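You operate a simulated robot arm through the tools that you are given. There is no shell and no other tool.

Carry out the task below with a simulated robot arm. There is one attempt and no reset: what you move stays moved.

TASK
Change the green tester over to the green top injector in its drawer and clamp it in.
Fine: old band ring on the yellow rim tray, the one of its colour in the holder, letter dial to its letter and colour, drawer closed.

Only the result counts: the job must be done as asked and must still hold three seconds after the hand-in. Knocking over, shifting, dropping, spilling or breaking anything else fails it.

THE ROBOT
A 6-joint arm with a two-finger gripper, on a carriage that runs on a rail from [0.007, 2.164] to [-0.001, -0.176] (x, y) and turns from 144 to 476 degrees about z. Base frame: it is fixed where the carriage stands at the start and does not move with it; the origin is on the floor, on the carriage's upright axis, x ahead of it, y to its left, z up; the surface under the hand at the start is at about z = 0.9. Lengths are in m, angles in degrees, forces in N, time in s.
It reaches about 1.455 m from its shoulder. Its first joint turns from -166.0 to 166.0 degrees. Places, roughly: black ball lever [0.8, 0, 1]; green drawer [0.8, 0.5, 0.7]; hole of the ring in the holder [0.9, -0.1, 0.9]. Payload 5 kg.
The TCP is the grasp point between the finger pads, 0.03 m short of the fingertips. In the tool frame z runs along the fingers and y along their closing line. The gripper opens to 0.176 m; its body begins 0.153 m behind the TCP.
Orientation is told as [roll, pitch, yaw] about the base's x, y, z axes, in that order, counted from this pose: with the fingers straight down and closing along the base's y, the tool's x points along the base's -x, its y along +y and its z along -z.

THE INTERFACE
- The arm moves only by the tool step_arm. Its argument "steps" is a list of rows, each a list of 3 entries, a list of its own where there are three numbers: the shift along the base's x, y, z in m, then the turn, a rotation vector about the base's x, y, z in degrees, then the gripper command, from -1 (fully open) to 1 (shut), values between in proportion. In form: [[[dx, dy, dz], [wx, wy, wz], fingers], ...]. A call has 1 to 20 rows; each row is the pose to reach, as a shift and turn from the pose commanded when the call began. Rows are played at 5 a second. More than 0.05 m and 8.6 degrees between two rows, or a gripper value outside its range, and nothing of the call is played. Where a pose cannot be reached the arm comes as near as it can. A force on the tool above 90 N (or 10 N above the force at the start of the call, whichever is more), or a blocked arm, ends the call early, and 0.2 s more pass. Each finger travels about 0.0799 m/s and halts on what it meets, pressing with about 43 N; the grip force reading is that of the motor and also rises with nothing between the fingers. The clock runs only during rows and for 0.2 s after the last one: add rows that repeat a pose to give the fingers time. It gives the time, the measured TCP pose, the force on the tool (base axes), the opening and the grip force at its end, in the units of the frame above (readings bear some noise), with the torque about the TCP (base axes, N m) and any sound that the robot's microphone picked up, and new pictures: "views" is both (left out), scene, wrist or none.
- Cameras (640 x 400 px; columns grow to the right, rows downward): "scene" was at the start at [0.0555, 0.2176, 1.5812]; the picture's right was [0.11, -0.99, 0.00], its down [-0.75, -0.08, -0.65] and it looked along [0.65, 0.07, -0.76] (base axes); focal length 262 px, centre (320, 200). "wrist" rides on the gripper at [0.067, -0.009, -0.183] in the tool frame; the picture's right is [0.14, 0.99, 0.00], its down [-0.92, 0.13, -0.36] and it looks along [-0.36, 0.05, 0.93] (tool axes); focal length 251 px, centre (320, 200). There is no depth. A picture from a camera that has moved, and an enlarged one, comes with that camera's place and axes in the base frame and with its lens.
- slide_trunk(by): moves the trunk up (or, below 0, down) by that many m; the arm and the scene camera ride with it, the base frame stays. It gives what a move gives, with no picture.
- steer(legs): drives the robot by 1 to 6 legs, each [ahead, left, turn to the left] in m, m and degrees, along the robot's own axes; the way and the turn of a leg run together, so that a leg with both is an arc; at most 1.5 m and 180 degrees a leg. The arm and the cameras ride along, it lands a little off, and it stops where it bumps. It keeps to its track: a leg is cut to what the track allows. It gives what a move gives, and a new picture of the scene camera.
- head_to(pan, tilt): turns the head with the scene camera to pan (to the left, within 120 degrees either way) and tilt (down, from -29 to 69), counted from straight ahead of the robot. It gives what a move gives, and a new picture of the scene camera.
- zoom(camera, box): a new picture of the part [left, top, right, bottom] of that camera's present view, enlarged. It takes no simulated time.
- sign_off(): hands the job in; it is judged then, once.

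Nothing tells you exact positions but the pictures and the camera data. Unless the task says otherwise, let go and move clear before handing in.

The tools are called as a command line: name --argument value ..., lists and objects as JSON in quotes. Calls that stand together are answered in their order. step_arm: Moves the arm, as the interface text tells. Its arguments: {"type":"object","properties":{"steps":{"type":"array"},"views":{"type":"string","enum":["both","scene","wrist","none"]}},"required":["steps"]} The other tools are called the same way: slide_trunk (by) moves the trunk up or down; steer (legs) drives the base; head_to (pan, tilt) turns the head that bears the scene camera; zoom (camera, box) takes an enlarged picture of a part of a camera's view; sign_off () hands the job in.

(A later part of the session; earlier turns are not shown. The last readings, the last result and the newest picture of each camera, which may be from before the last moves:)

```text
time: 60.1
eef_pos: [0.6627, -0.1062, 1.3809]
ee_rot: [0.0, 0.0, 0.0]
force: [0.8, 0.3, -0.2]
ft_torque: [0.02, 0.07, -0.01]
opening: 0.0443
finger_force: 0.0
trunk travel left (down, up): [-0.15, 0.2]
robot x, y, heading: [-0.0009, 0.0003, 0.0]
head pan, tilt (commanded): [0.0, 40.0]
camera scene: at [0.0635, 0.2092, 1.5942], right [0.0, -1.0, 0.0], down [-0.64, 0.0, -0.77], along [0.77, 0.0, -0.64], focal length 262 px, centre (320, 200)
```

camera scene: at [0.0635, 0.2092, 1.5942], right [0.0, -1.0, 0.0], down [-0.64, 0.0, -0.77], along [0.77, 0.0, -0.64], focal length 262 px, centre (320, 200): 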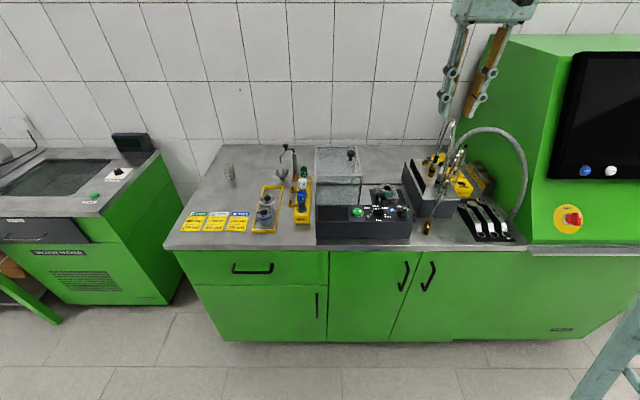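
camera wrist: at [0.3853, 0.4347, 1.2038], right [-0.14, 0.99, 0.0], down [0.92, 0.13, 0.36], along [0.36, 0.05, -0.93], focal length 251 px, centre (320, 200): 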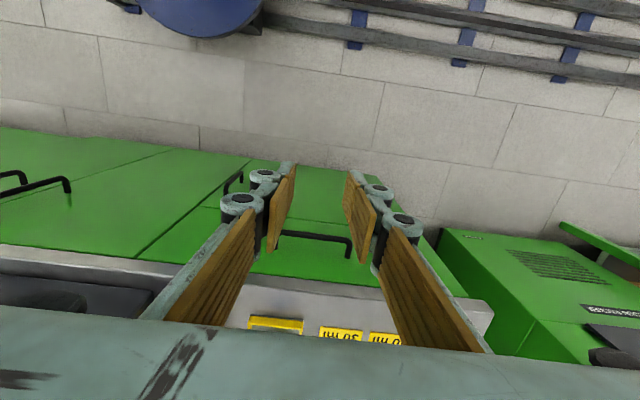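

The head is free again with a clear view. I'll zoom on the handle for a precise fix, then drive left along the rail and turn toward the drawer.

zoom --camera "scene" --box '[200, 230, 310, 310]'

zoom --camera "scene" --box '[240, 130, 440, 260]'

steer --legs '[[0, 1.2, 0], [0, 0, -50]]'

```text
5.00 times, centred on (255, 270) of scene
camera zoom: at [0.0635, 0.2092, 1.5942], right [0.0, -1.0, 0.0], down [-0.64, 0.0, -0.77], along [0.77, 0.0, -0.64], focal length 1309 px, centre (645, -150)
```

zoom: 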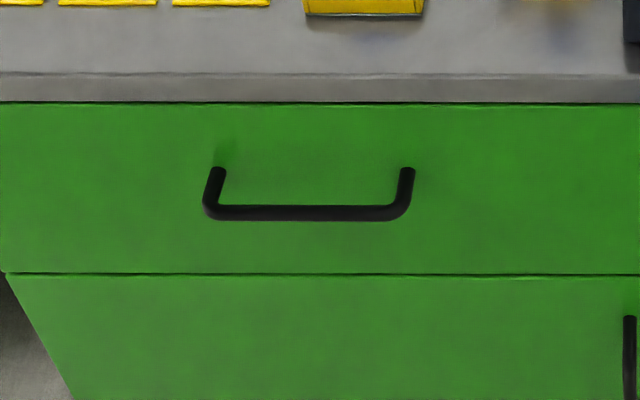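

```text
3.08 times, centred on (340, 195) of scene
camera zoom: at [0.0635, 0.2092, 1.5942], right [0.0, -1.0, 0.0], down [-0.64, 0.0, -0.77], along [0.77, 0.0, -0.64], focal length 806 px, centre (258, 215)
```

zoom: 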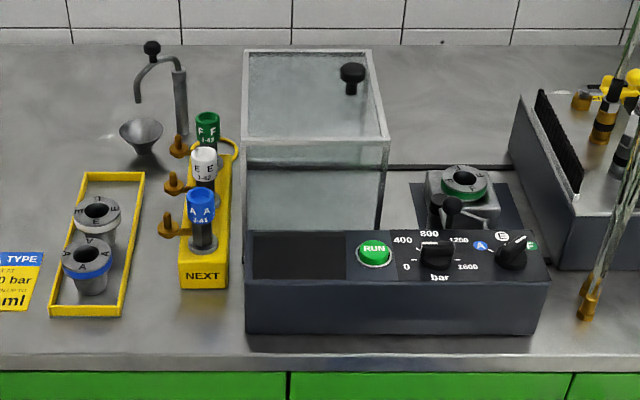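

```text
time: 68.8
eef_pos: [0.3452, 0.6193, 1.3815]
ee_rot: [-0.1, 0.0, -50.4]
force: [0.0, 0.5, 0.4]
ft_torque: [0.03, -0.01, 0.05]
opening: 0.0439
finger_force: 0.0
trunk travel left (down, up): [-0.15, 0.2]
robot x, y, heading: [0.0038, 1.1972, -50.4]
head pan, tilt (commanded): [0.0, 40.0]
camera scene: at [0.2055, 1.2801, 1.5942], right [-0.77, -0.64, 0.0], down [-0.41, 0.5, -0.77], along [0.49, -0.59, -0.64], focal length 262 px, centre (320, 200)
```

scene: 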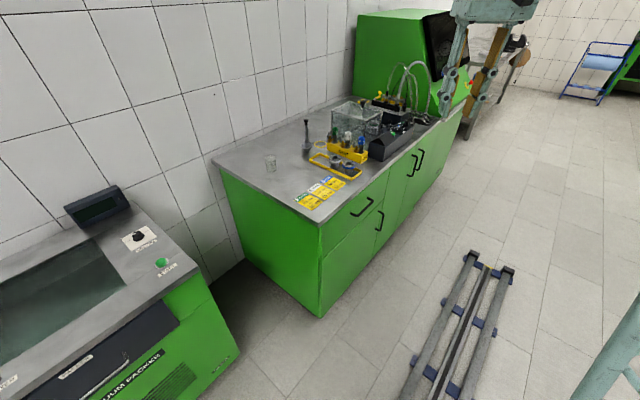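

Handle bar centre is about [0.616, 0.4515, 0.791], 12 mm thick. I'll turn the hand so the fingers close in the vertical plane, then pitch it toward the drawer.

step_arm --steps '[[[0, -0.02, -0.03], [0, 0, -8], 0.5], [[0, -0.04, -0.06], [0, 0, -16], 0.5], [[0, -0.06, -0.09], [0, 0, -24], 0.5], [[0, -0.08, -0.12], [0, 0, -32], 0.5], [[0, -0.1, -0.15], [0, 0, -39.6], 0.5]]' --views "scene"

```text
time: 70.0
eef_pos: [0.3453, 0.5198, 1.2296]
ee_rot: [0.0, 0.0, -90.2]
force: [-0.2, -0.5, 0.4]
ft_torque: [-0.04, 0.04, 0.02]
opening: 0.0441
finger_force: 0.0
trunk travel left (down, up): [-0.15, 0.2]
robot x, y, heading: [0.0035, 1.1951, -50.4]
head pan, tilt (commanded): [0.0, 40.0]
camera scene: at [0.2055, 1.28, 1.5941], right [-0.77, -0.64, 0.0], down [-0.41, 0.5, -0.77], along [0.49, -0.59, -0.64], focal length 262 px, centre (320, 200)
```

scene: 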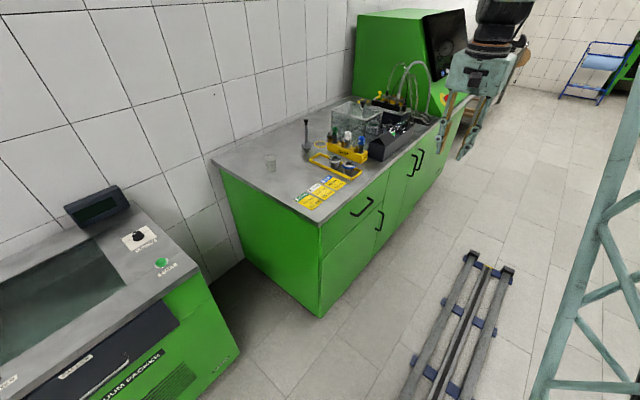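

step_arm --steps '[[[0, -0.007, -0.039], [0, -6.5, 0], 0.5], [[0, -0.014, -0.077], [0, -13, 0], 0.5], [[0.01, -0.02, -0.116], [0, -19.5, 0], 0.5], [[0.02, -0.027, -0.154], [0, -26, 0], 0.5], [[0.035, -0.034, -0.193], [0, -32.5, 0], 0.5], [[0.05, -0.041, -0.231], [0, -39, 0], 0.5], [[0.07, -0.048, -0.27], [0, -45.5, 0], 0.5], [[0.09, -0.055, -0.308], [0, -52, 0], 0.5], [[0.11, -0.062, -0.347], [0, -58.5, 0], 0.5], [[0.13, -0.068, -0.385], [0, -65, 0], 0.5]]'

```text
time: 72.2
eef_pos: [0.477, 0.4518, 0.8467]
ee_rot: [65.1, -0.2, -89.9]
force: [-0.3, 1.1, 1.6]
ft_torque: [-0.03, 0.26, -0.11]
opening: 0.044
finger_force: 0.1
trunk travel left (down, up): [-0.15, 0.2]
robot x, y, heading: [0.003, 1.1957, -50.6]
head pan, tilt (commanded): [0.0, 40.0]
camera scene: at [0.205, 1.281, 1.594], right [-0.77, -0.64, 0.0], down [-0.41, 0.49, -0.77], along [0.49, -0.59, -0.64], focal length 262 px, centre (320, 200)
camera wrist: at [0.3066, 0.5187, 0.9159], right [0.42, 0.14, 0.9], down [-0.28, -0.92, 0.27], along [0.87, -0.36, -0.35], focal length 251 px, centre (320, 200)
```

scene: 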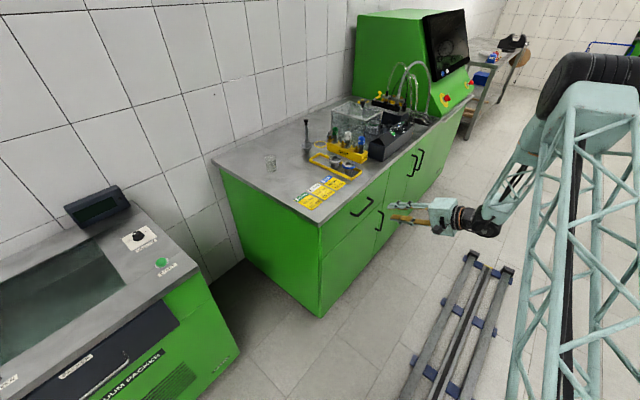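
wrist: 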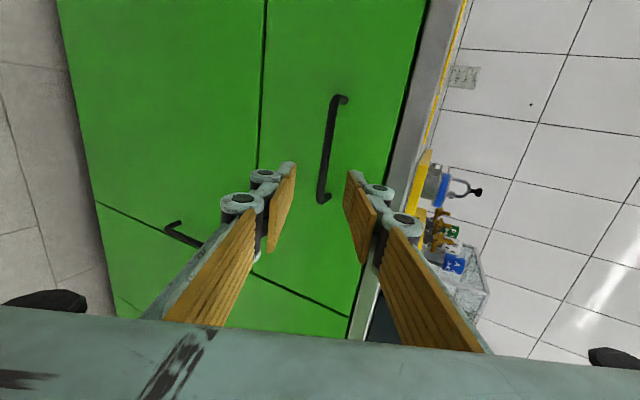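

The arm reached the tilted pose and the handle is visible between the fingers. Moving to the pre-grasp with the fingers narrowed to 30 mm.

step_arm --steps '[[[0.022, 0, -0.005], [0, 0, 0], 0.66], [[0.0456, 0, -0.0102], [0, 0, 0], 0.66], [[0.078, 0, -0.0254], [0, 0, 0], 0.66]]'

zoom --camera "wrist" --box '[240, 80, 440, 260]'

zoom --camera "scene" --box '[330, 170, 470, 260]'

```text
time: 73.0
eef_pos: [0.5523, 0.4516, 0.8223]
ee_rot: [65.1, -0.1, -90.0]
force: [-0.6, 0.9, 0.9]
ft_torque: [0.01, 0.07, 0.01]
opening: 0.0299
finger_force: 0.1
trunk travel left (down, up): [-0.15, 0.2]
robot x, y, heading: [0.0026, 1.1969, -50.2]
head pan, tilt (commanded): [0.0, 40.0]
camera scene: at [0.2042, 1.2804, 1.5943], right [-0.77, -0.64, 0.0], down [-0.41, 0.49, -0.77], along [0.49, -0.59, -0.64], focal length 262 px, centre (320, 200)
camera wrist: at [0.3835, 0.5186, 0.8913], right [0.42, 0.14, 0.9], down [-0.27, -0.92, 0.27], along [0.87, -0.36, -0.35], focal length 251 px, centre (320, 200)
```

scene: 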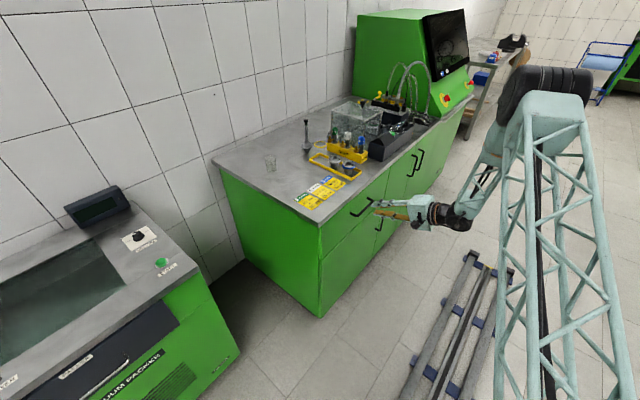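
wrist: 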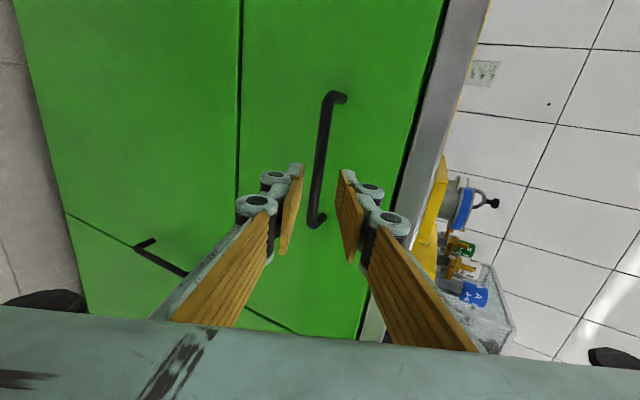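

```text
2.22 times, centred on (340, 170) of wrist
camera zoom: at [0.3835, 0.5186, 0.8913], right [0.42, 0.14, 0.9], down [-0.27, -0.92, 0.27], along [0.87, -0.36, -0.35], focal length 559 px, centre (276, 267)
```

zoom: 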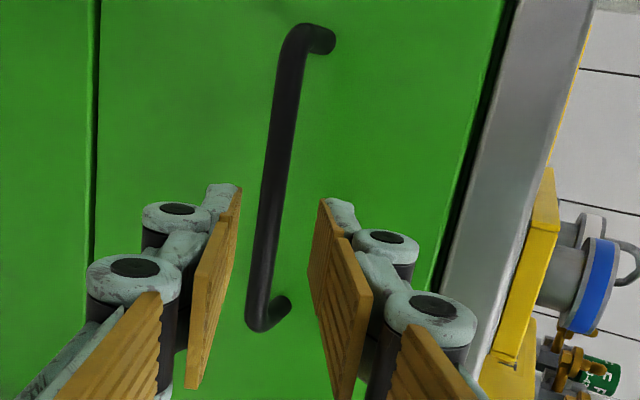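

```text
4.44 times, centred on (400, 215) of scene
camera zoom: at [0.2042, 1.2804, 1.5943], right [-0.77, -0.64, 0.0], down [-0.41, 0.49, -0.77], along [0.49, -0.59, -0.64], focal length 1164 px, centre (-36, 133)
```

zoom: 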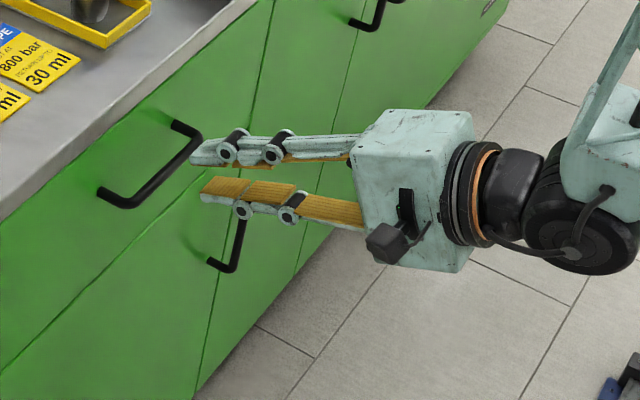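

Aligned on the bar within 2 mm. Advancing along the tool axis.

step_arm --steps '[[[0.0254, 0, -0.0129], [0, 0, 0], 0.66], [[0.044, 0, -0.0222], [0, 0, 0], 0.66], [[0.0509, 0, -0.0257], [0, 0, 0], 0.66]]'

zoom --camera "wrist" --box '[240, 80, 440, 260]'

zoom --camera "scene" --box '[330, 170, 470, 260]'

```text
time: 73.8
eef_pos: [0.6061, 0.4515, 0.7953]
ee_rot: [65.0, 0.0, -89.9]
force: [0.6, 0.7, 0.8]
ft_torque: [-0.01, -0.02, -0.01]
opening: 0.0299
finger_force: 0.0
trunk travel left (down, up): [-0.15, 0.2]
robot x, y, heading: [0.0064, 1.2029, -50.4]
head pan, tilt (commanded): [0.0, 40.0]
camera scene: at [0.2056, 1.28, 1.5942], right [-0.77, -0.64, 0.0], down [-0.41, 0.5, -0.77], along [0.49, -0.59, -0.64], focal length 262 px, centre (320, 200)
camera wrist: at [0.435, 0.5184, 0.8646], right [0.42, 0.14, 0.9], down [-0.27, -0.92, 0.27], along [0.87, -0.36, -0.35], focal length 251 px, centre (320, 200)
```

scene: 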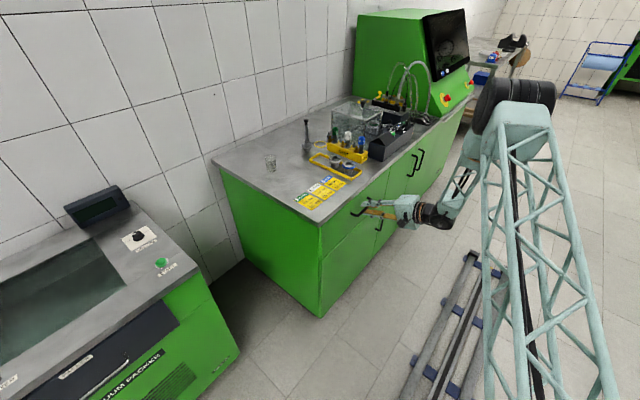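
wrist: 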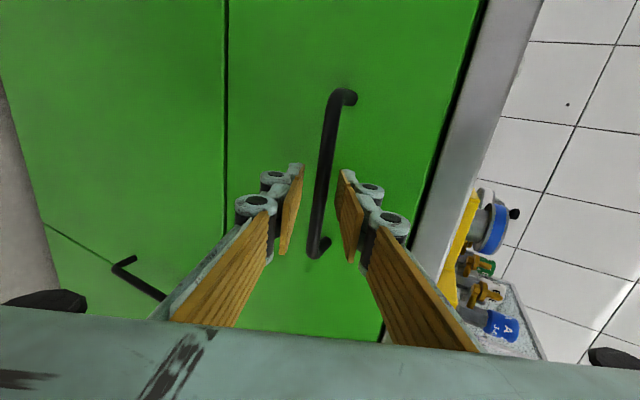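

```text
2.22 times, centred on (340, 170) of wrist
camera zoom: at [0.435, 0.5184, 0.8646], right [0.42, 0.14, 0.9], down [-0.27, -0.92, 0.27], along [0.87, -0.36, -0.35], focal length 559 px, centre (276, 267)
```

zoom: 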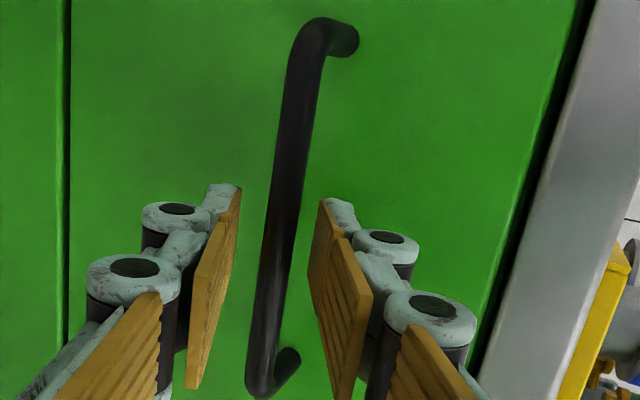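

```text
4.44 times, centred on (400, 215) of scene
camera zoom: at [0.2056, 1.28, 1.5942], right [-0.77, -0.64, 0.0], down [-0.41, 0.5, -0.77], along [0.49, -0.59, -0.64], focal length 1164 px, centre (-36, 133)
```

zoom: 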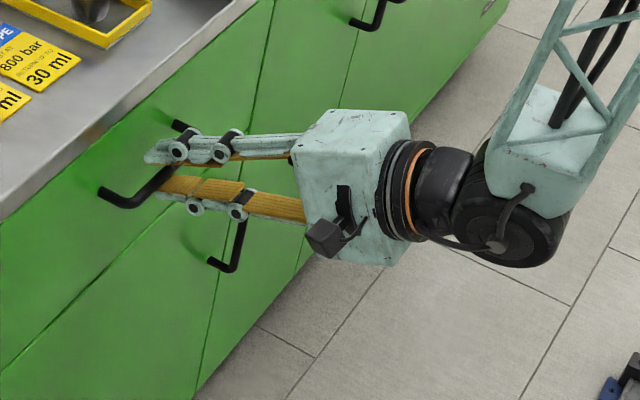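

The bar is between the fingers. Closing on it.

step_arm --steps '[[[0, 0, 0], [0, 0, 0], 0.8], [[0, 0, 0], [0, 0, 0], 0.95], [[0, 0, 0], [0, 0, 0], 0.95], [[0, 0, 0], [0, 0, 0], 0.95]]' --views "wrist"

```text
time: 74.8
eef_pos: [0.6055, 0.4505, 0.7964]
ee_rot: [65.0, -0.1, -90.0]
force: [3.6, -0.5, 6.6]
ft_torque: [-0.09, -0.14, 0.15]
opening: 0.0108
finger_force: 44.8
trunk travel left (down, up): [-0.15, 0.2]
robot x, y, heading: [0.0074, 1.1934, -50.4]
head pan, tilt (commanded): [0.0, 40.0]
camera wrist: at [0.4349, 0.5184, 0.8655], right [0.42, 0.14, 0.9], down [-0.27, -0.92, 0.27], along [0.87, -0.36, -0.35], focal length 251 px, centre (320, 200)
```

wrist: 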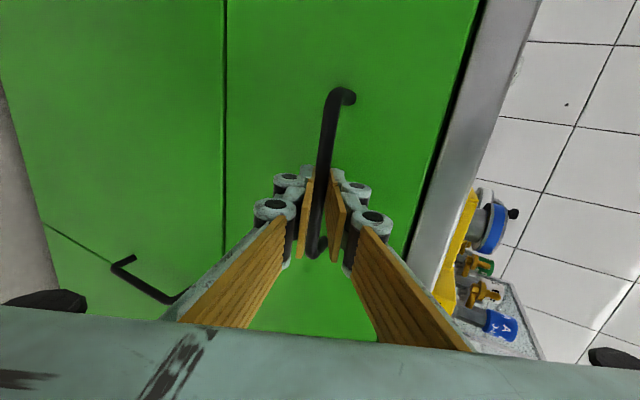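

Gripped the bar (11 mm). Pulling the drawer out along -x.

step_arm --steps '[[[-0.01, 0, 0], [0, 0, 0], 0.95], [[-0.025, 0, 0], [0, 0, 0], 0.95], [[-0.045, 0, 0], [0, 0, 0], 0.95], [[-0.065, 0, 0], [0, 0, 0], 0.95], [[-0.085, 0, 0], [0, 0, 0], 0.95], [[-0.105, 0, 0], [0, 0, 0], 0.95]]'

```text
time: 76.2
eef_pos: [0.4989, 0.4527, 0.7969]
ee_rot: [64.9, 0.0, -90.0]
force: [0.8, 1.7, 6.7]
ft_torque: [-0.01, -0.07, -0.1]
opening: 0.0108
finger_force: 45.0
trunk travel left (down, up): [-0.15, 0.2]
robot x, y, heading: [0.0051, 1.1963, -50.5]
head pan, tilt (commanded): [0.0, 40.0]
camera scene: at [0.2058, 1.2807, 1.5942], right [-0.77, -0.64, 0.0], down [-0.41, 0.49, -0.77], along [0.49, -0.59, -0.64], focal length 262 px, centre (320, 200)
camera wrist: at [0.3288, 0.5187, 0.8656], right [0.42, 0.14, 0.9], down [-0.27, -0.92, 0.27], along [0.87, -0.36, -0.35], focal length 251 px, centre (320, 200)
```

scene: 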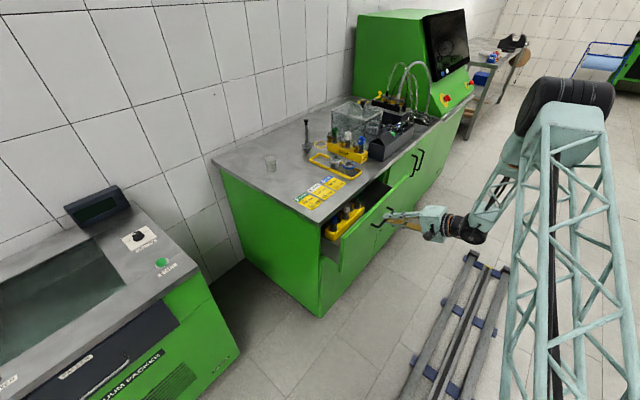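
wrist: 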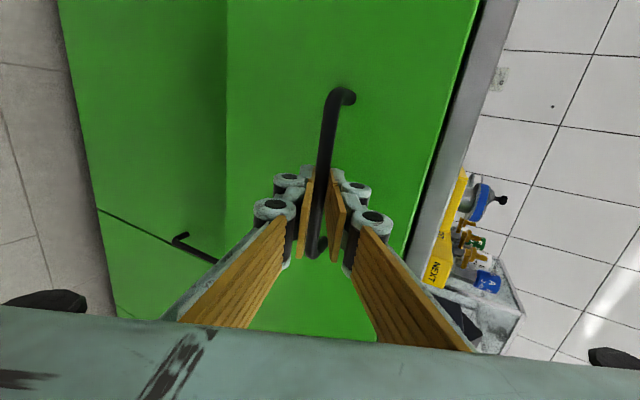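

The drawer slides out; a yellow rack with injectors is inside. Zooming in.

zoom --camera "scene" --box '[310, 180, 400, 250]'

```text
5.71 times, centred on (355, 215) of scene
camera zoom: at [0.2058, 1.2807, 1.5942], right [-0.77, -0.64, 0.0], down [-0.41, 0.49, -0.77], along [0.49, -0.59, -0.64], focal length 1496 px, centre (120, 114)
```

zoom: 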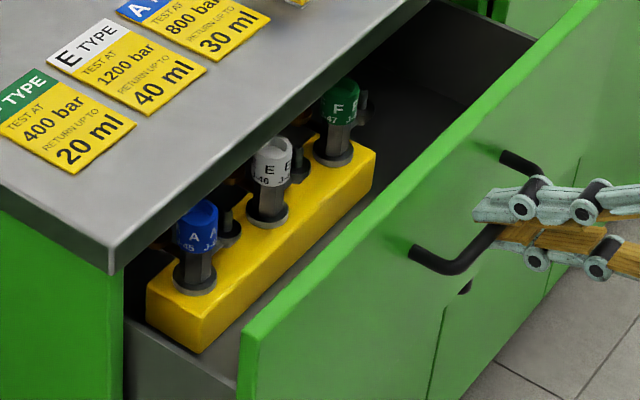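

Blue, white and green injectors stand in a rack in the drawer. Pulling further to give room for the gripper.

step_arm --steps '[[[-0.02, 0, 0], [0, 0, 0], 0.95], [[-0.04, 0, 0], [0, 0, 0], 0.95], [[-0.06, 0, 0], [0, 0, 0], 0.95], [[-0.08, 0, 0], [0, 0, 0], 0.95], [[-0.1, 0, 0], [0, 0, 0], 0.95], [[-0.12, 0, 0], [0, 0, 0], 0.95], [[-0.14, 0, 0], [0, 0, 0], 0.95]]'

zoom --camera "scene" --box '[310, 180, 420, 270]'

```text
time: 77.8
eef_pos: [0.3596, 0.4516, 0.7956]
ee_rot: [64.9, 0.0, -90.0]
force: [-1.2, 15.5, 15.3]
ft_torque: [-0.33, -0.19, -0.66]
opening: 0.0107
finger_force: 45.0
trunk travel left (down, up): [-0.15, 0.2]
robot x, y, heading: [0.0064, 1.1972, -50.3]
head pan, tilt (commanded): [0.0, 40.0]
camera scene: at [0.2056, 1.2816, 1.5941], right [-0.77, -0.64, 0.0], down [-0.41, 0.49, -0.77], along [0.49, -0.59, -0.64], focal length 262 px, centre (320, 200)
camera wrist: at [0.1889, 0.5191, 0.8656], right [0.42, 0.14, 0.9], down [-0.27, -0.92, 0.27], along [0.87, -0.36, -0.35], focal length 251 px, centre (320, 200)
```

scene: 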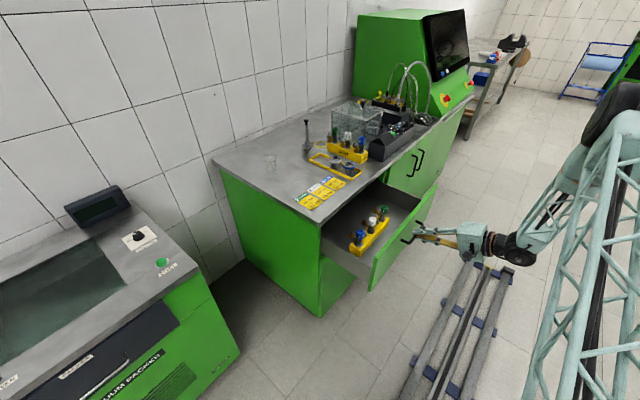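
wrist: 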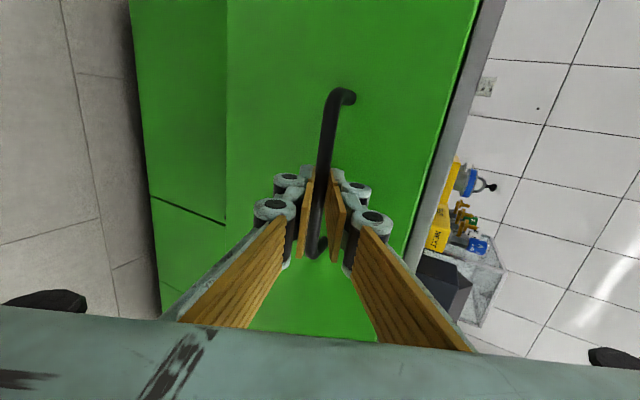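

```text
4.44 times, centred on (365, 225) of scene
camera zoom: at [0.2056, 1.2816, 1.5941], right [-0.77, -0.64, 0.0], down [-0.41, 0.49, -0.77], along [0.49, -0.59, -0.64], focal length 1164 px, centre (120, 89)
```

zoom: 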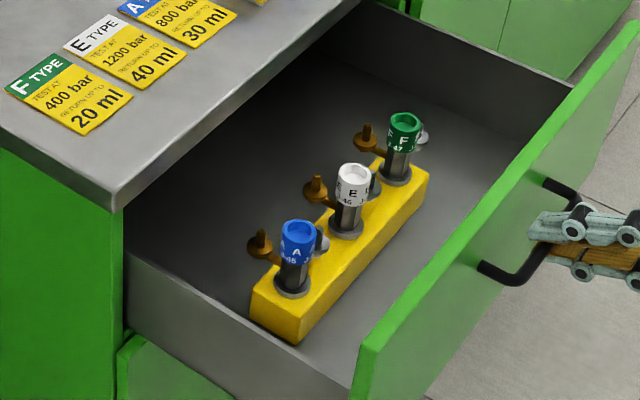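

The drawer is 245 mm open; the green-topped injector stands at about [0.55, 0.41]. A little more opening, then release the handle and back off.

step_arm --steps '[[[-0.015, 0, 0], [0, 0, 0], 0.95], [[-0.03, 0, 0], [0, 0, 0], 0.95], [[-0.03, 0, 0], [0, 0, 0], 0.95], [[-0.03, 0, 0], [0, 0, 0], 0.8], [[-0.03, 0, 0], [0, 0, 0], 0.66], [[-0.03, 0, 0], [0, 0, 0], 0.66]]' --views "none"

step_arm --steps '[[[-0.018, 0, 0.0085], [0, 0, 0], 0.66], [[-0.036, 0, 0.017], [0, 0, 0], 0.66], [[-0.0725, 0, 0.034], [0, 0, 0], 0.66], [[-0.1, 0, 0.06], [0, 0, 0], 0.66], [[-0.12, 0, 0.1], [0, 0, 0], 0.66]]'

zoom --camera "scene" --box '[310, 180, 430, 280]'

```text
time: 79.2
eef_pos: [0.3284, 0.4518, 0.7945]
ee_rot: [65.0, 0.0, -90.1]
force: [0.2, -0.6, -0.8]
ft_torque: [0.02, 0.02, 0.04]
opening: 0.0296
finger_force: 0.1
trunk travel left (down, up): [-0.15, 0.2]
robot x, y, heading: [0.0029, 1.1966, -50.6]
head pan, tilt (commanded): [0.0, 40.0]
```

```text
time: 80.4
eef_pos: [0.2096, 0.4515, 0.8959]
ee_rot: [65.1, 0.0, -90.0]
force: [-0.5, -1.0, -0.8]
ft_torque: [0.04, -0.19, 0.07]
opening: 0.0302
finger_force: 0.1
trunk travel left (down, up): [-0.15, 0.2]
robot x, y, heading: [0.0022, 1.1984, -50.4]
head pan, tilt (commanded): [0.0, 40.0]
camera scene: at [0.2055, 1.2795, 1.5943], right [-0.77, -0.64, 0.0], down [-0.41, 0.5, -0.77], along [0.49, -0.59, -0.64], focal length 262 px, centre (320, 200)
camera wrist: at [0.0389, 0.5189, 0.9647], right [0.42, 0.14, 0.9], down [-0.27, -0.92, 0.27], along [0.87, -0.36, -0.35], focal length 251 px, centre (320, 200)
```

scene: 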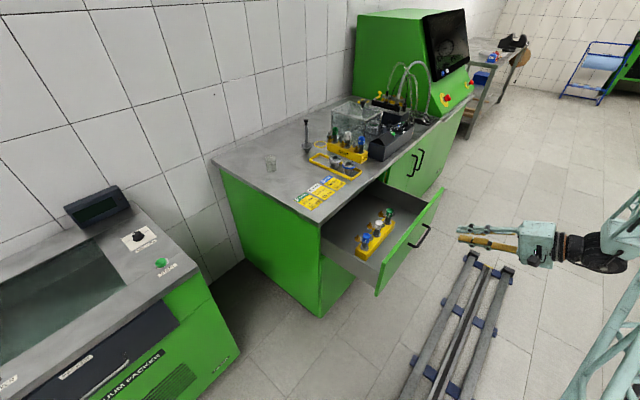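
wrist: 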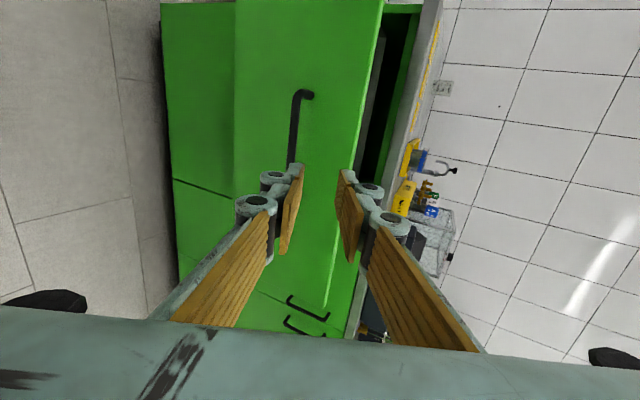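

```text
4.00 times, centred on (370, 230) of scene
camera zoom: at [0.2055, 1.2795, 1.5943], right [-0.77, -0.64, 0.0], down [-0.41, 0.5, -0.77], along [0.49, -0.59, -0.64], focal length 1047 px, centre (120, 80)
```

zoom: 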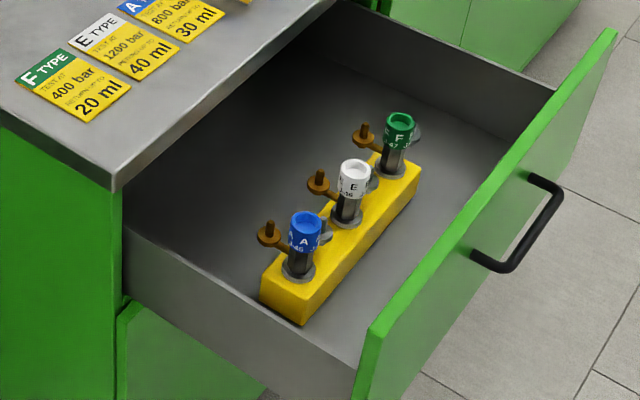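

The injectors stand upright with coloured caps and side fittings. I'll bring the hand back to pointing down above the drawer and look with the wrist camera.

step_arm --steps '[[[0, 0, 0.045], [0, 8, 0], 0.3], [[0, 0, 0.09], [0, 16, 0], 0.0], [[0.01, 0, 0.135], [0, 24, 0], 0.0], [[0.02, 0, 0.18], [0, 32, 0], 0.0], [[0.04, 0, 0.22], [0, 40, 0], 0.0], [[0.06, 0, 0.25], [0, 48, 0], 0.0], [[0.09, 0, 0.28], [0, 56, 0], 0.0], [[0.12, 0, 0.3], [0, 64.9, 0], 0.0]]' --views "none"

step_arm --steps '[[[0.02, 0, 0], [0, 0, 8.2], 0.0], [[0.04, 0, 0], [0, 0, 16.4], 0.0], [[0.06, 0, 0], [0, 0, 24.6], 0.0], [[0.08, 0, 0], [0, 0, 32.8], 0.0], [[0.1, -0.01, 0], [0, 0, 41], 0.0], [[0.12, -0.02, 0], [0, 0, 49.2], 0.0], [[0.14, -0.03, 0], [0, 0, 57.4], 0.0], [[0.15, -0.04, 0], [0, 0, 65.6], 0.0], [[0.16, -0.05, 0], [0, 0, 73.8], 0.0], [[0.16, -0.05, 0], [0, 0, 82], 0.0], [[0.16, -0.05, 0], [0, 0, 90], 0.0]]'

```text
refused: row 8 steps farther than a row can; nothing moved
```

```text
time: 82.8
eef_pos: [0.3512, 0.4715, 0.8854]
ee_rot: [63.6, -0.3, -0.5]
force: [-0.5, -0.5, -0.3]
ft_torque: [0.09, -0.05, -0.09]
opening: 0.0879
finger_force: 0.0
out of reach, approached as far as the arm can: row 9, 10, 11
trunk travel left (down, up): [-0.15, 0.2]
robot x, y, heading: [0.0024, 1.1964, -50.4]
head pan, tilt (commanded): [0.0, 40.0]
camera scene: at [0.2049, 1.2797, 1.5943], right [-0.77, -0.64, 0.0], down [-0.41, 0.5, -0.77], along [0.49, -0.59, -0.64], focal length 262 px, centre (320, 200)
camera wrist: at [0.2827, 0.3037, 0.9592], right [-0.14, 0.44, 0.89], down [0.92, -0.27, 0.28], along [0.37, 0.85, -0.37], focal length 251 px, centre (320, 200)
```

scene: 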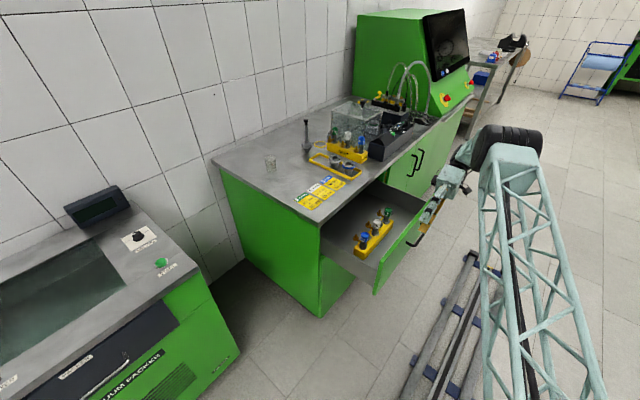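
wrist: 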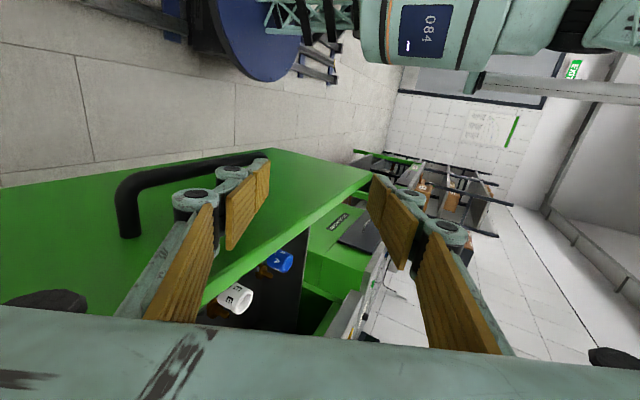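

The first part of that move was refused so the hand yawed while still pitched; it's now pointing +y beside the drawer front, touching nothing (forces near zero). I'll back off, rise, and rotate it to point straight down.

step_arm --steps '[[[-0.02, 0, 0.03], [0, 0, 0], 0.0], [[-0.03, 0, 0.07], [0, 0, 0], 0.0], [[-0.03, 0, 0.11], [0, 0, 0], 0.0], [[-0.03, 0, 0.15], [0, 0, 0], 0.0], [[-0.03, 0, 0.19], [0, 0, 0], 0.0], [[-0.03, 0, 0.23], [0, 0, 0], 0.0]]' --views "scene"

```text
time: 84.2
eef_pos: [0.3127, 0.5274, 1.0825]
ee_rot: [63.9, -0.2, -0.5]
force: [0.1, -0.7, -1.2]
ft_torque: [0.2, 0.02, 0.03]
opening: 0.0877
finger_force: 0.0
out of reach, approached as far as the arm can: row 1, 2, 3, 4, 5, 6
trunk travel left (down, up): [-0.15, 0.2]
robot x, y, heading: [0.0031, 1.1957, -50.3]
head pan, tilt (commanded): [0.0, 40.0]
camera scene: at [0.2057, 1.2795, 1.5942], right [-0.77, -0.64, 0.0], down [-0.41, 0.5, -0.77], along [0.49, -0.59, -0.64], focal length 262 px, centre (320, 200)
```

scene: 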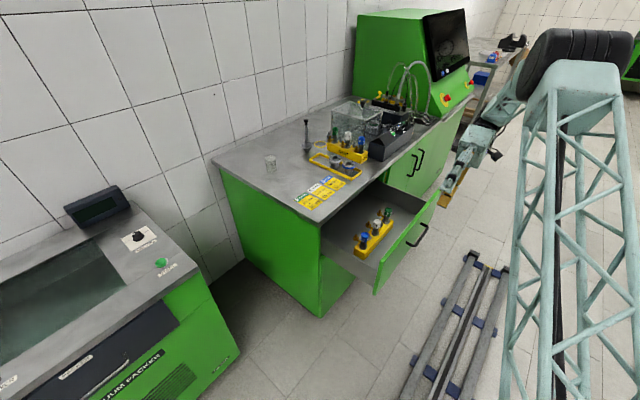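

step_arm --steps '[[[0, 0, 0], [-8, 0, 0], 0.0], [[0, 0, 0], [-16, 0, 0], 0.0], [[0, 0, 0.01], [-24, 0, 0], 0.0], [[0, 0, 0.02], [-32, 0, 0], 0.0], [[0, 0, 0.03], [-40, 0, 0], 0.0], [[0, 0, 0.04], [-48, 0, 0], 0.0], [[0, 0, 0.05], [-56, 0, 0], 0.0], [[0, 0, 0.05], [-64, 0, 0], 0.0]]'

```text
time: 86.0
eef_pos: [0.3137, 0.5287, 1.1312]
ee_rot: [0.9, 0.0, 0.0]
force: [1.4, -0.5, 0.6]
ft_torque: [0.07, 0.09, -0.01]
opening: 0.088
finger_force: 0.0
trunk travel left (down, up): [-0.15, 0.2]
robot x, y, heading: [0.0064, 1.1996, -50.5]
head pan, tilt (commanded): [0.0, 40.0]
camera scene: at [0.2055, 1.2801, 1.5942], right [-0.77, -0.64, 0.0], down [-0.41, 0.49, -0.77], along [0.49, -0.59, -0.64], focal length 262 px, centre (320, 200)
camera wrist: at [0.2459, 0.5159, 1.3156], right [-0.14, 0.99, 0.02], down [0.92, 0.12, 0.36], along [0.36, 0.07, -0.93], focal length 251 px, centre (320, 200)
```

scene: 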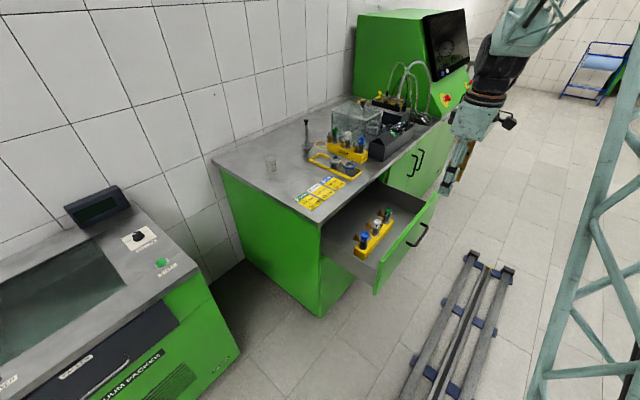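
wrist: 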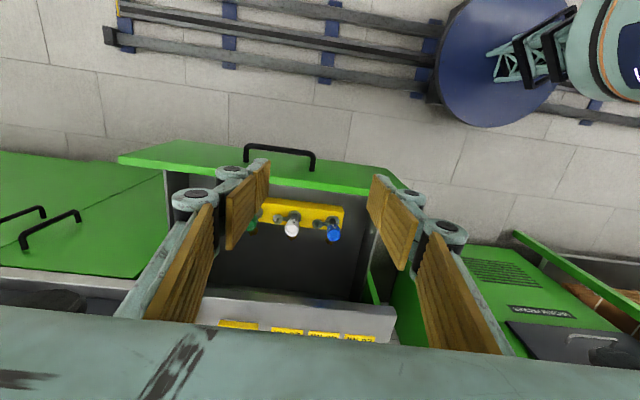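

The hand now points straight down. Moving it over the drawer to look at the injectors from above.

step_arm --steps '[[[0.035, -0.03, -0.01], [-0.9, 0, 0], 0.0], [[0.07, -0.06, -0.02], [-0.9, 0, 0], 0.0], [[0.105, -0.09, -0.04], [-0.9, 0, 0], 0.0], [[0.14, -0.115, -0.06], [-0.9, 0, 0], 0.0]]'

zoom --camera "wrist" --box '[240, 120, 440, 260]'

zoom --camera "scene" --box '[330, 180, 450, 280]'

```text
refused: row 3 steps farther than a row can; nothing moved
```

```text
2.86 times, centred on (340, 190) of wrist
camera zoom: at [0.2459, 0.5159, 1.3156], right [-0.14, 0.99, 0.02], down [0.92, 0.12, 0.36], along [0.36, 0.07, -0.93], focal length 718 px, centre (263, 229)
```

zoom: 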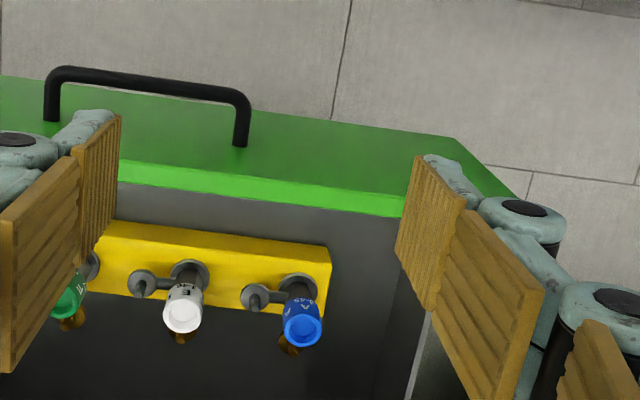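

```text
4.00 times, centred on (390, 230) of scene
camera zoom: at [0.2055, 1.2801, 1.5942], right [-0.77, -0.64, 0.0], down [-0.41, 0.49, -0.77], along [0.49, -0.59, -0.64], focal length 1047 px, centre (40, 80)
```

zoom: 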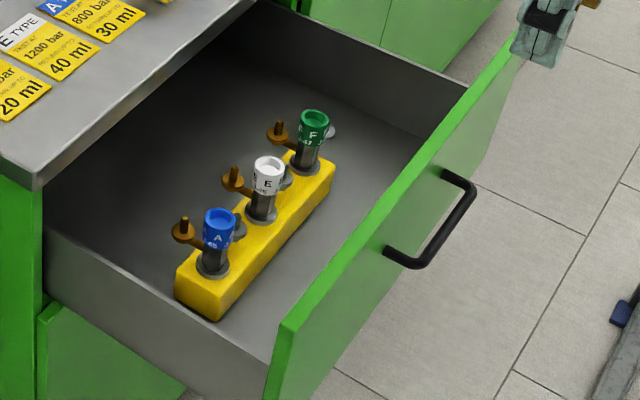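

step_arm --steps '[[[0.03, -0.025, -0.01], [-0.9, 0, 0], 0.0], [[0.06, -0.05, -0.02], [-0.9, 0, 0], 0.0], [[0.09, -0.075, -0.03], [-0.9, 0, 0], 0.0], [[0.12, -0.1, -0.04], [-0.9, 0, 0], 0.0], [[0.14, -0.115, -0.06], [-0.9, 0, 0], 0.0]]'

zoom --camera "wrist" --box '[220, 110, 420, 260]'

zoom --camera "scene" --box '[330, 170, 450, 270]'

```text
time: 87.2
eef_pos: [0.4529, 0.4135, 1.0718]
ee_rot: [0.1, 0.1, 0.0]
force: [-0.2, 0.8, 0.7]
ft_torque: [-0.02, -0.06, 0.0]
opening: 0.088
finger_force: 0.0
trunk travel left (down, up): [-0.15, 0.2]
robot x, y, heading: [0.0043, 1.1971, -50.3]
head pan, tilt (commanded): [0.0, 40.0]
camera scene: at [0.2052, 1.28, 1.5941], right [-0.77, -0.64, 0.0], down [-0.41, 0.5, -0.77], along [0.49, -0.59, -0.64], focal length 262 px, centre (320, 200)
camera wrist: at [0.3861, 0.403, 1.2557], right [-0.14, 0.99, 0.0], down [0.92, 0.13, 0.36], along [0.36, 0.05, -0.93], focal length 251 px, centre (320, 200)
```

scene: 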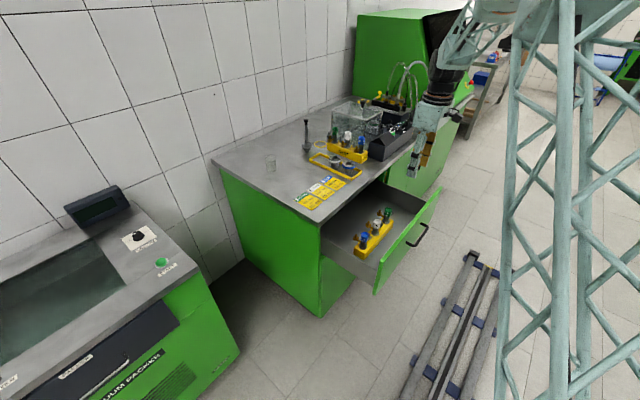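
wrist: 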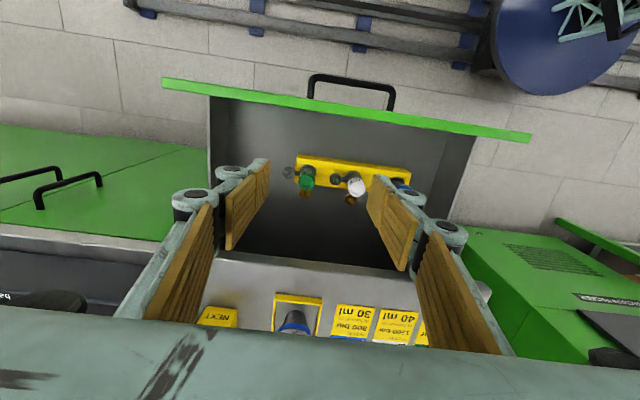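

```text
2.67 times, centred on (320, 185) of wrist
camera zoom: at [0.3861, 0.403, 1.2557], right [-0.14, 0.99, 0.0], down [0.92, 0.13, 0.36], along [0.36, 0.05, -0.93], focal length 670 px, centre (320, 240)
```

zoom: 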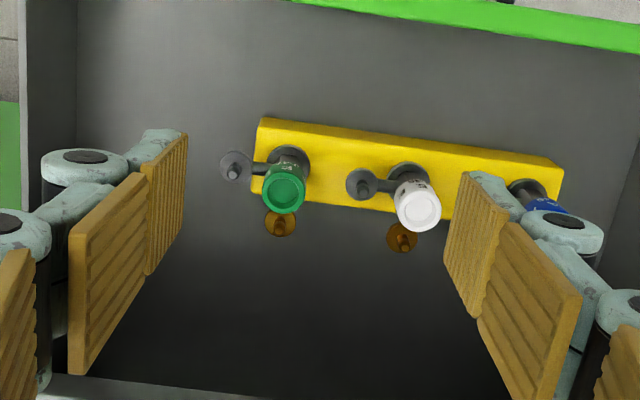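

```text
4.00 times, centred on (390, 220) of scene
camera zoom: at [0.2052, 1.28, 1.5941], right [-0.77, -0.64, 0.0], down [-0.41, 0.5, -0.77], along [0.49, -0.59, -0.64], focal length 1047 px, centre (40, 120)
```

zoom: 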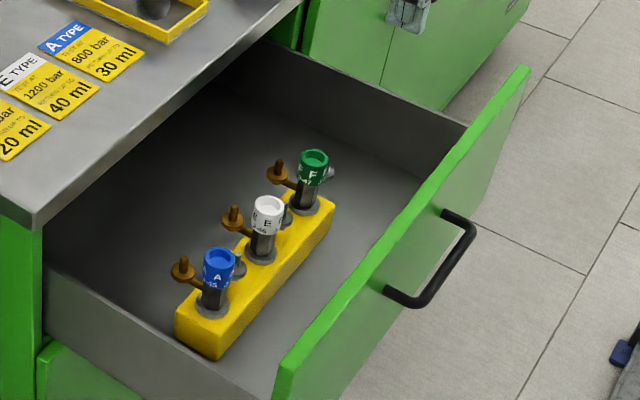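

Cap top of the green injector is at about [0.529, 0.397, 0.794]; side fittings point to +x and -y lower down. I'll use a diagonal grasp (closing axis 45°) on the cap, above the fittings. First hover over it.

step_arm --steps '[[[0.02, -0.004, 0], [0, 0, -7.5], 0.2], [[0.04, -0.008, 0], [0, 0, -15], 0.25], [[0.06, -0.012, -0.02], [0, 0, -22.5], 0.25], [[0.0761, -0.0165, -0.05], [0, 0, -30], 0.25], [[0.0761, -0.0165, -0.08], [0, 0, -37.5], 0.25], [[0.0761, -0.0165, -0.12], [0, 0, -45], 0.25]]'

zoom --camera "wrist" --box '[220, 90, 420, 260]'

zoom --camera "scene" --box '[340, 130, 460, 260]'

```text
time: 88.6
eef_pos: [0.5281, 0.3973, 0.9523]
ee_rot: [0.1, -0.1, -45.0]
force: [0.2, 0.2, 1.1]
ft_torque: [-0.08, -0.08, 0.01]
opening: 0.0661
finger_force: 0.1
trunk travel left (down, up): [-0.15, 0.2]
robot x, y, heading: [0.0062, 1.1947, -50.3]
head pan, tilt (commanded): [0.0, 40.0]
camera scene: at [0.205, 1.2805, 1.5942], right [-0.77, -0.64, 0.0], down [-0.41, 0.49, -0.77], along [0.49, -0.59, -0.64], focal length 262 px, centre (320, 200)
camera wrist: at [0.4752, 0.4373, 1.1361], right [0.6, 0.8, 0.0], down [0.74, -0.56, 0.36], along [0.29, -0.22, -0.93], focal length 251 px, centre (320, 200)
```

scene: 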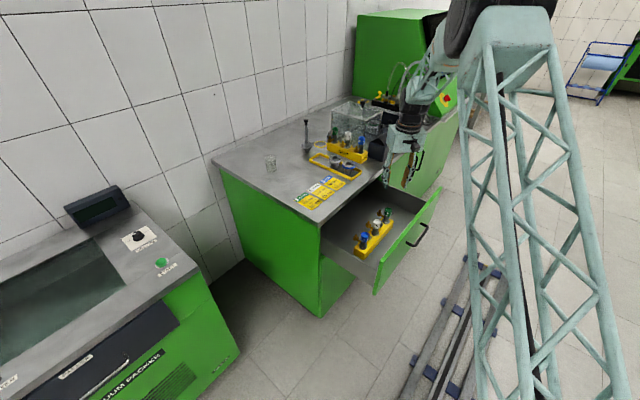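
wrist: 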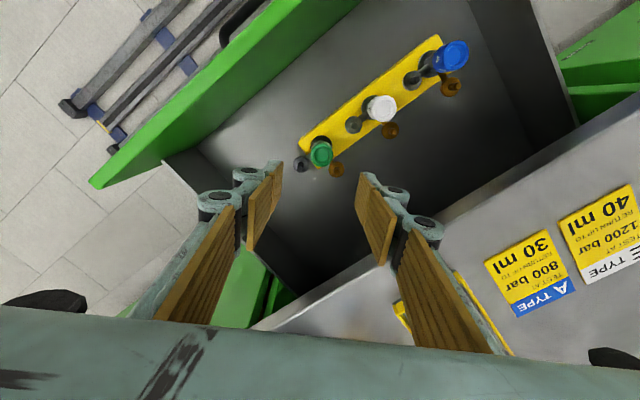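

```text
2.35 times, centred on (320, 175) of wrist
camera zoom: at [0.4752, 0.4373, 1.1361], right [0.6, 0.8, 0.0], down [0.74, -0.56, 0.36], along [0.29, -0.22, -0.93], focal length 592 px, centre (320, 259)
```

zoom: 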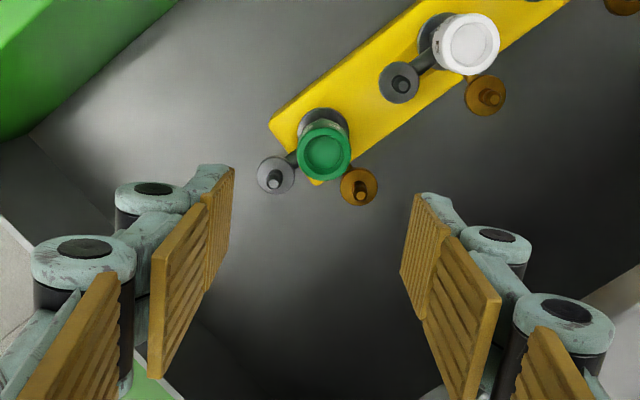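

```text
3.08 times, centred on (400, 195) of scene
camera zoom: at [0.205, 1.2805, 1.5942], right [-0.77, -0.64, 0.0], down [-0.41, 0.49, -0.77], along [0.49, -0.59, -0.64], focal length 806 px, centre (74, 215)
```

zoom: 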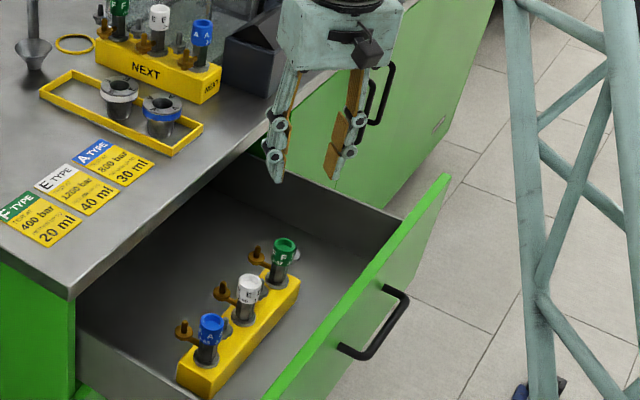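

step_arm --steps '[[[0, 0.004, -0.03], [0, 0, 0], 0.35], [[0, 0.004, -0.06], [0, 0, 0], 0.38], [[0, 0.004, -0.09], [0, 0, 0], 0.38], [[0, 0.004, -0.11], [0, 0, 0], 0.38]]'

zoom --camera "wrist" --box '[240, 90, 400, 240]'

zoom --camera "scene" --box '[350, 150, 440, 250]'

```text
time: 89.6
eef_pos: [0.5289, 0.4003, 0.8417]
ee_rot: [0.1, 0.0, -44.9]
force: [0.1, -0.1, 0.1]
ft_torque: [-0.03, -0.02, -0.02]
opening: 0.0547
finger_force: 0.1
trunk travel left (down, up): [-0.15, 0.2]
robot x, y, heading: [0.0047, 1.1966, -50.5]
head pan, tilt (commanded): [0.0, 40.0]
camera scene: at [0.2054, 1.2801, 1.5942], right [-0.77, -0.64, 0.0], down [-0.41, 0.5, -0.77], along [0.49, -0.59, -0.64], focal length 262 px, centre (320, 200)
camera wrist: at [0.4747, 0.4405, 1.0255], right [0.6, 0.8, 0.0], down [0.74, -0.56, 0.36], along [0.29, -0.22, -0.93], focal length 251 px, centre (320, 200)
```

scene: 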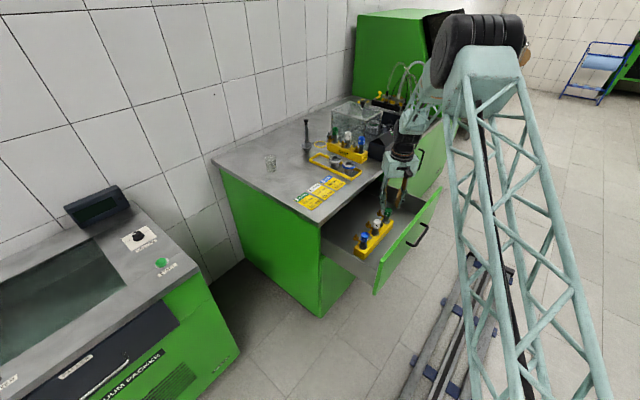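
wrist: 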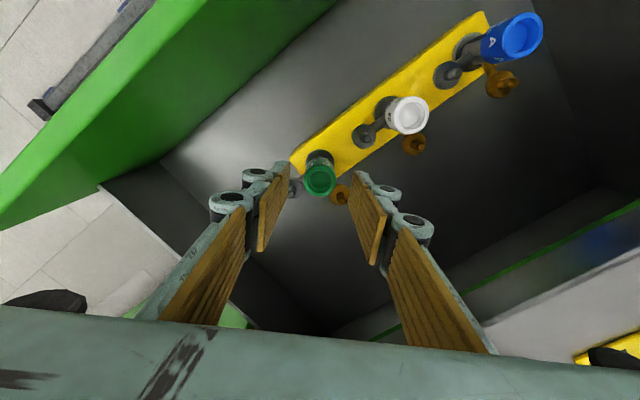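

```text
2.67 times, centred on (320, 165) of wrist
camera zoom: at [0.4747, 0.4405, 1.0255], right [0.6, 0.8, 0.0], down [0.74, -0.56, 0.36], along [0.29, -0.22, -0.93], focal length 670 px, centre (320, 293)
```

zoom: 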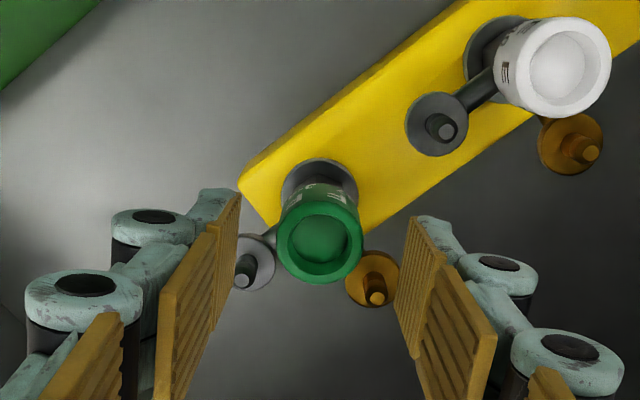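

```text
4.00 times, centred on (395, 200) of scene
camera zoom: at [0.2054, 1.2801, 1.5942], right [-0.77, -0.64, 0.0], down [-0.41, 0.5, -0.77], along [0.49, -0.59, -0.64], focal length 1047 px, centre (20, 200)
```

zoom: 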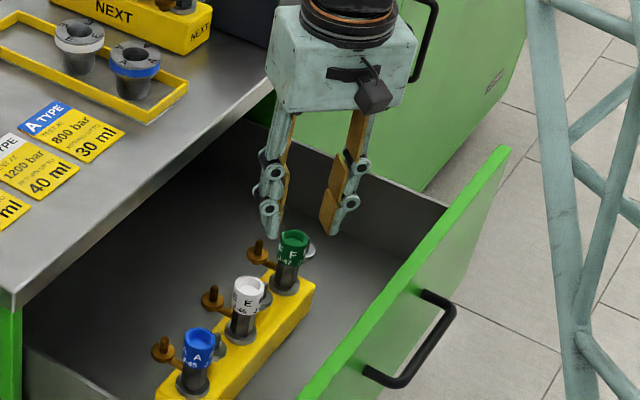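

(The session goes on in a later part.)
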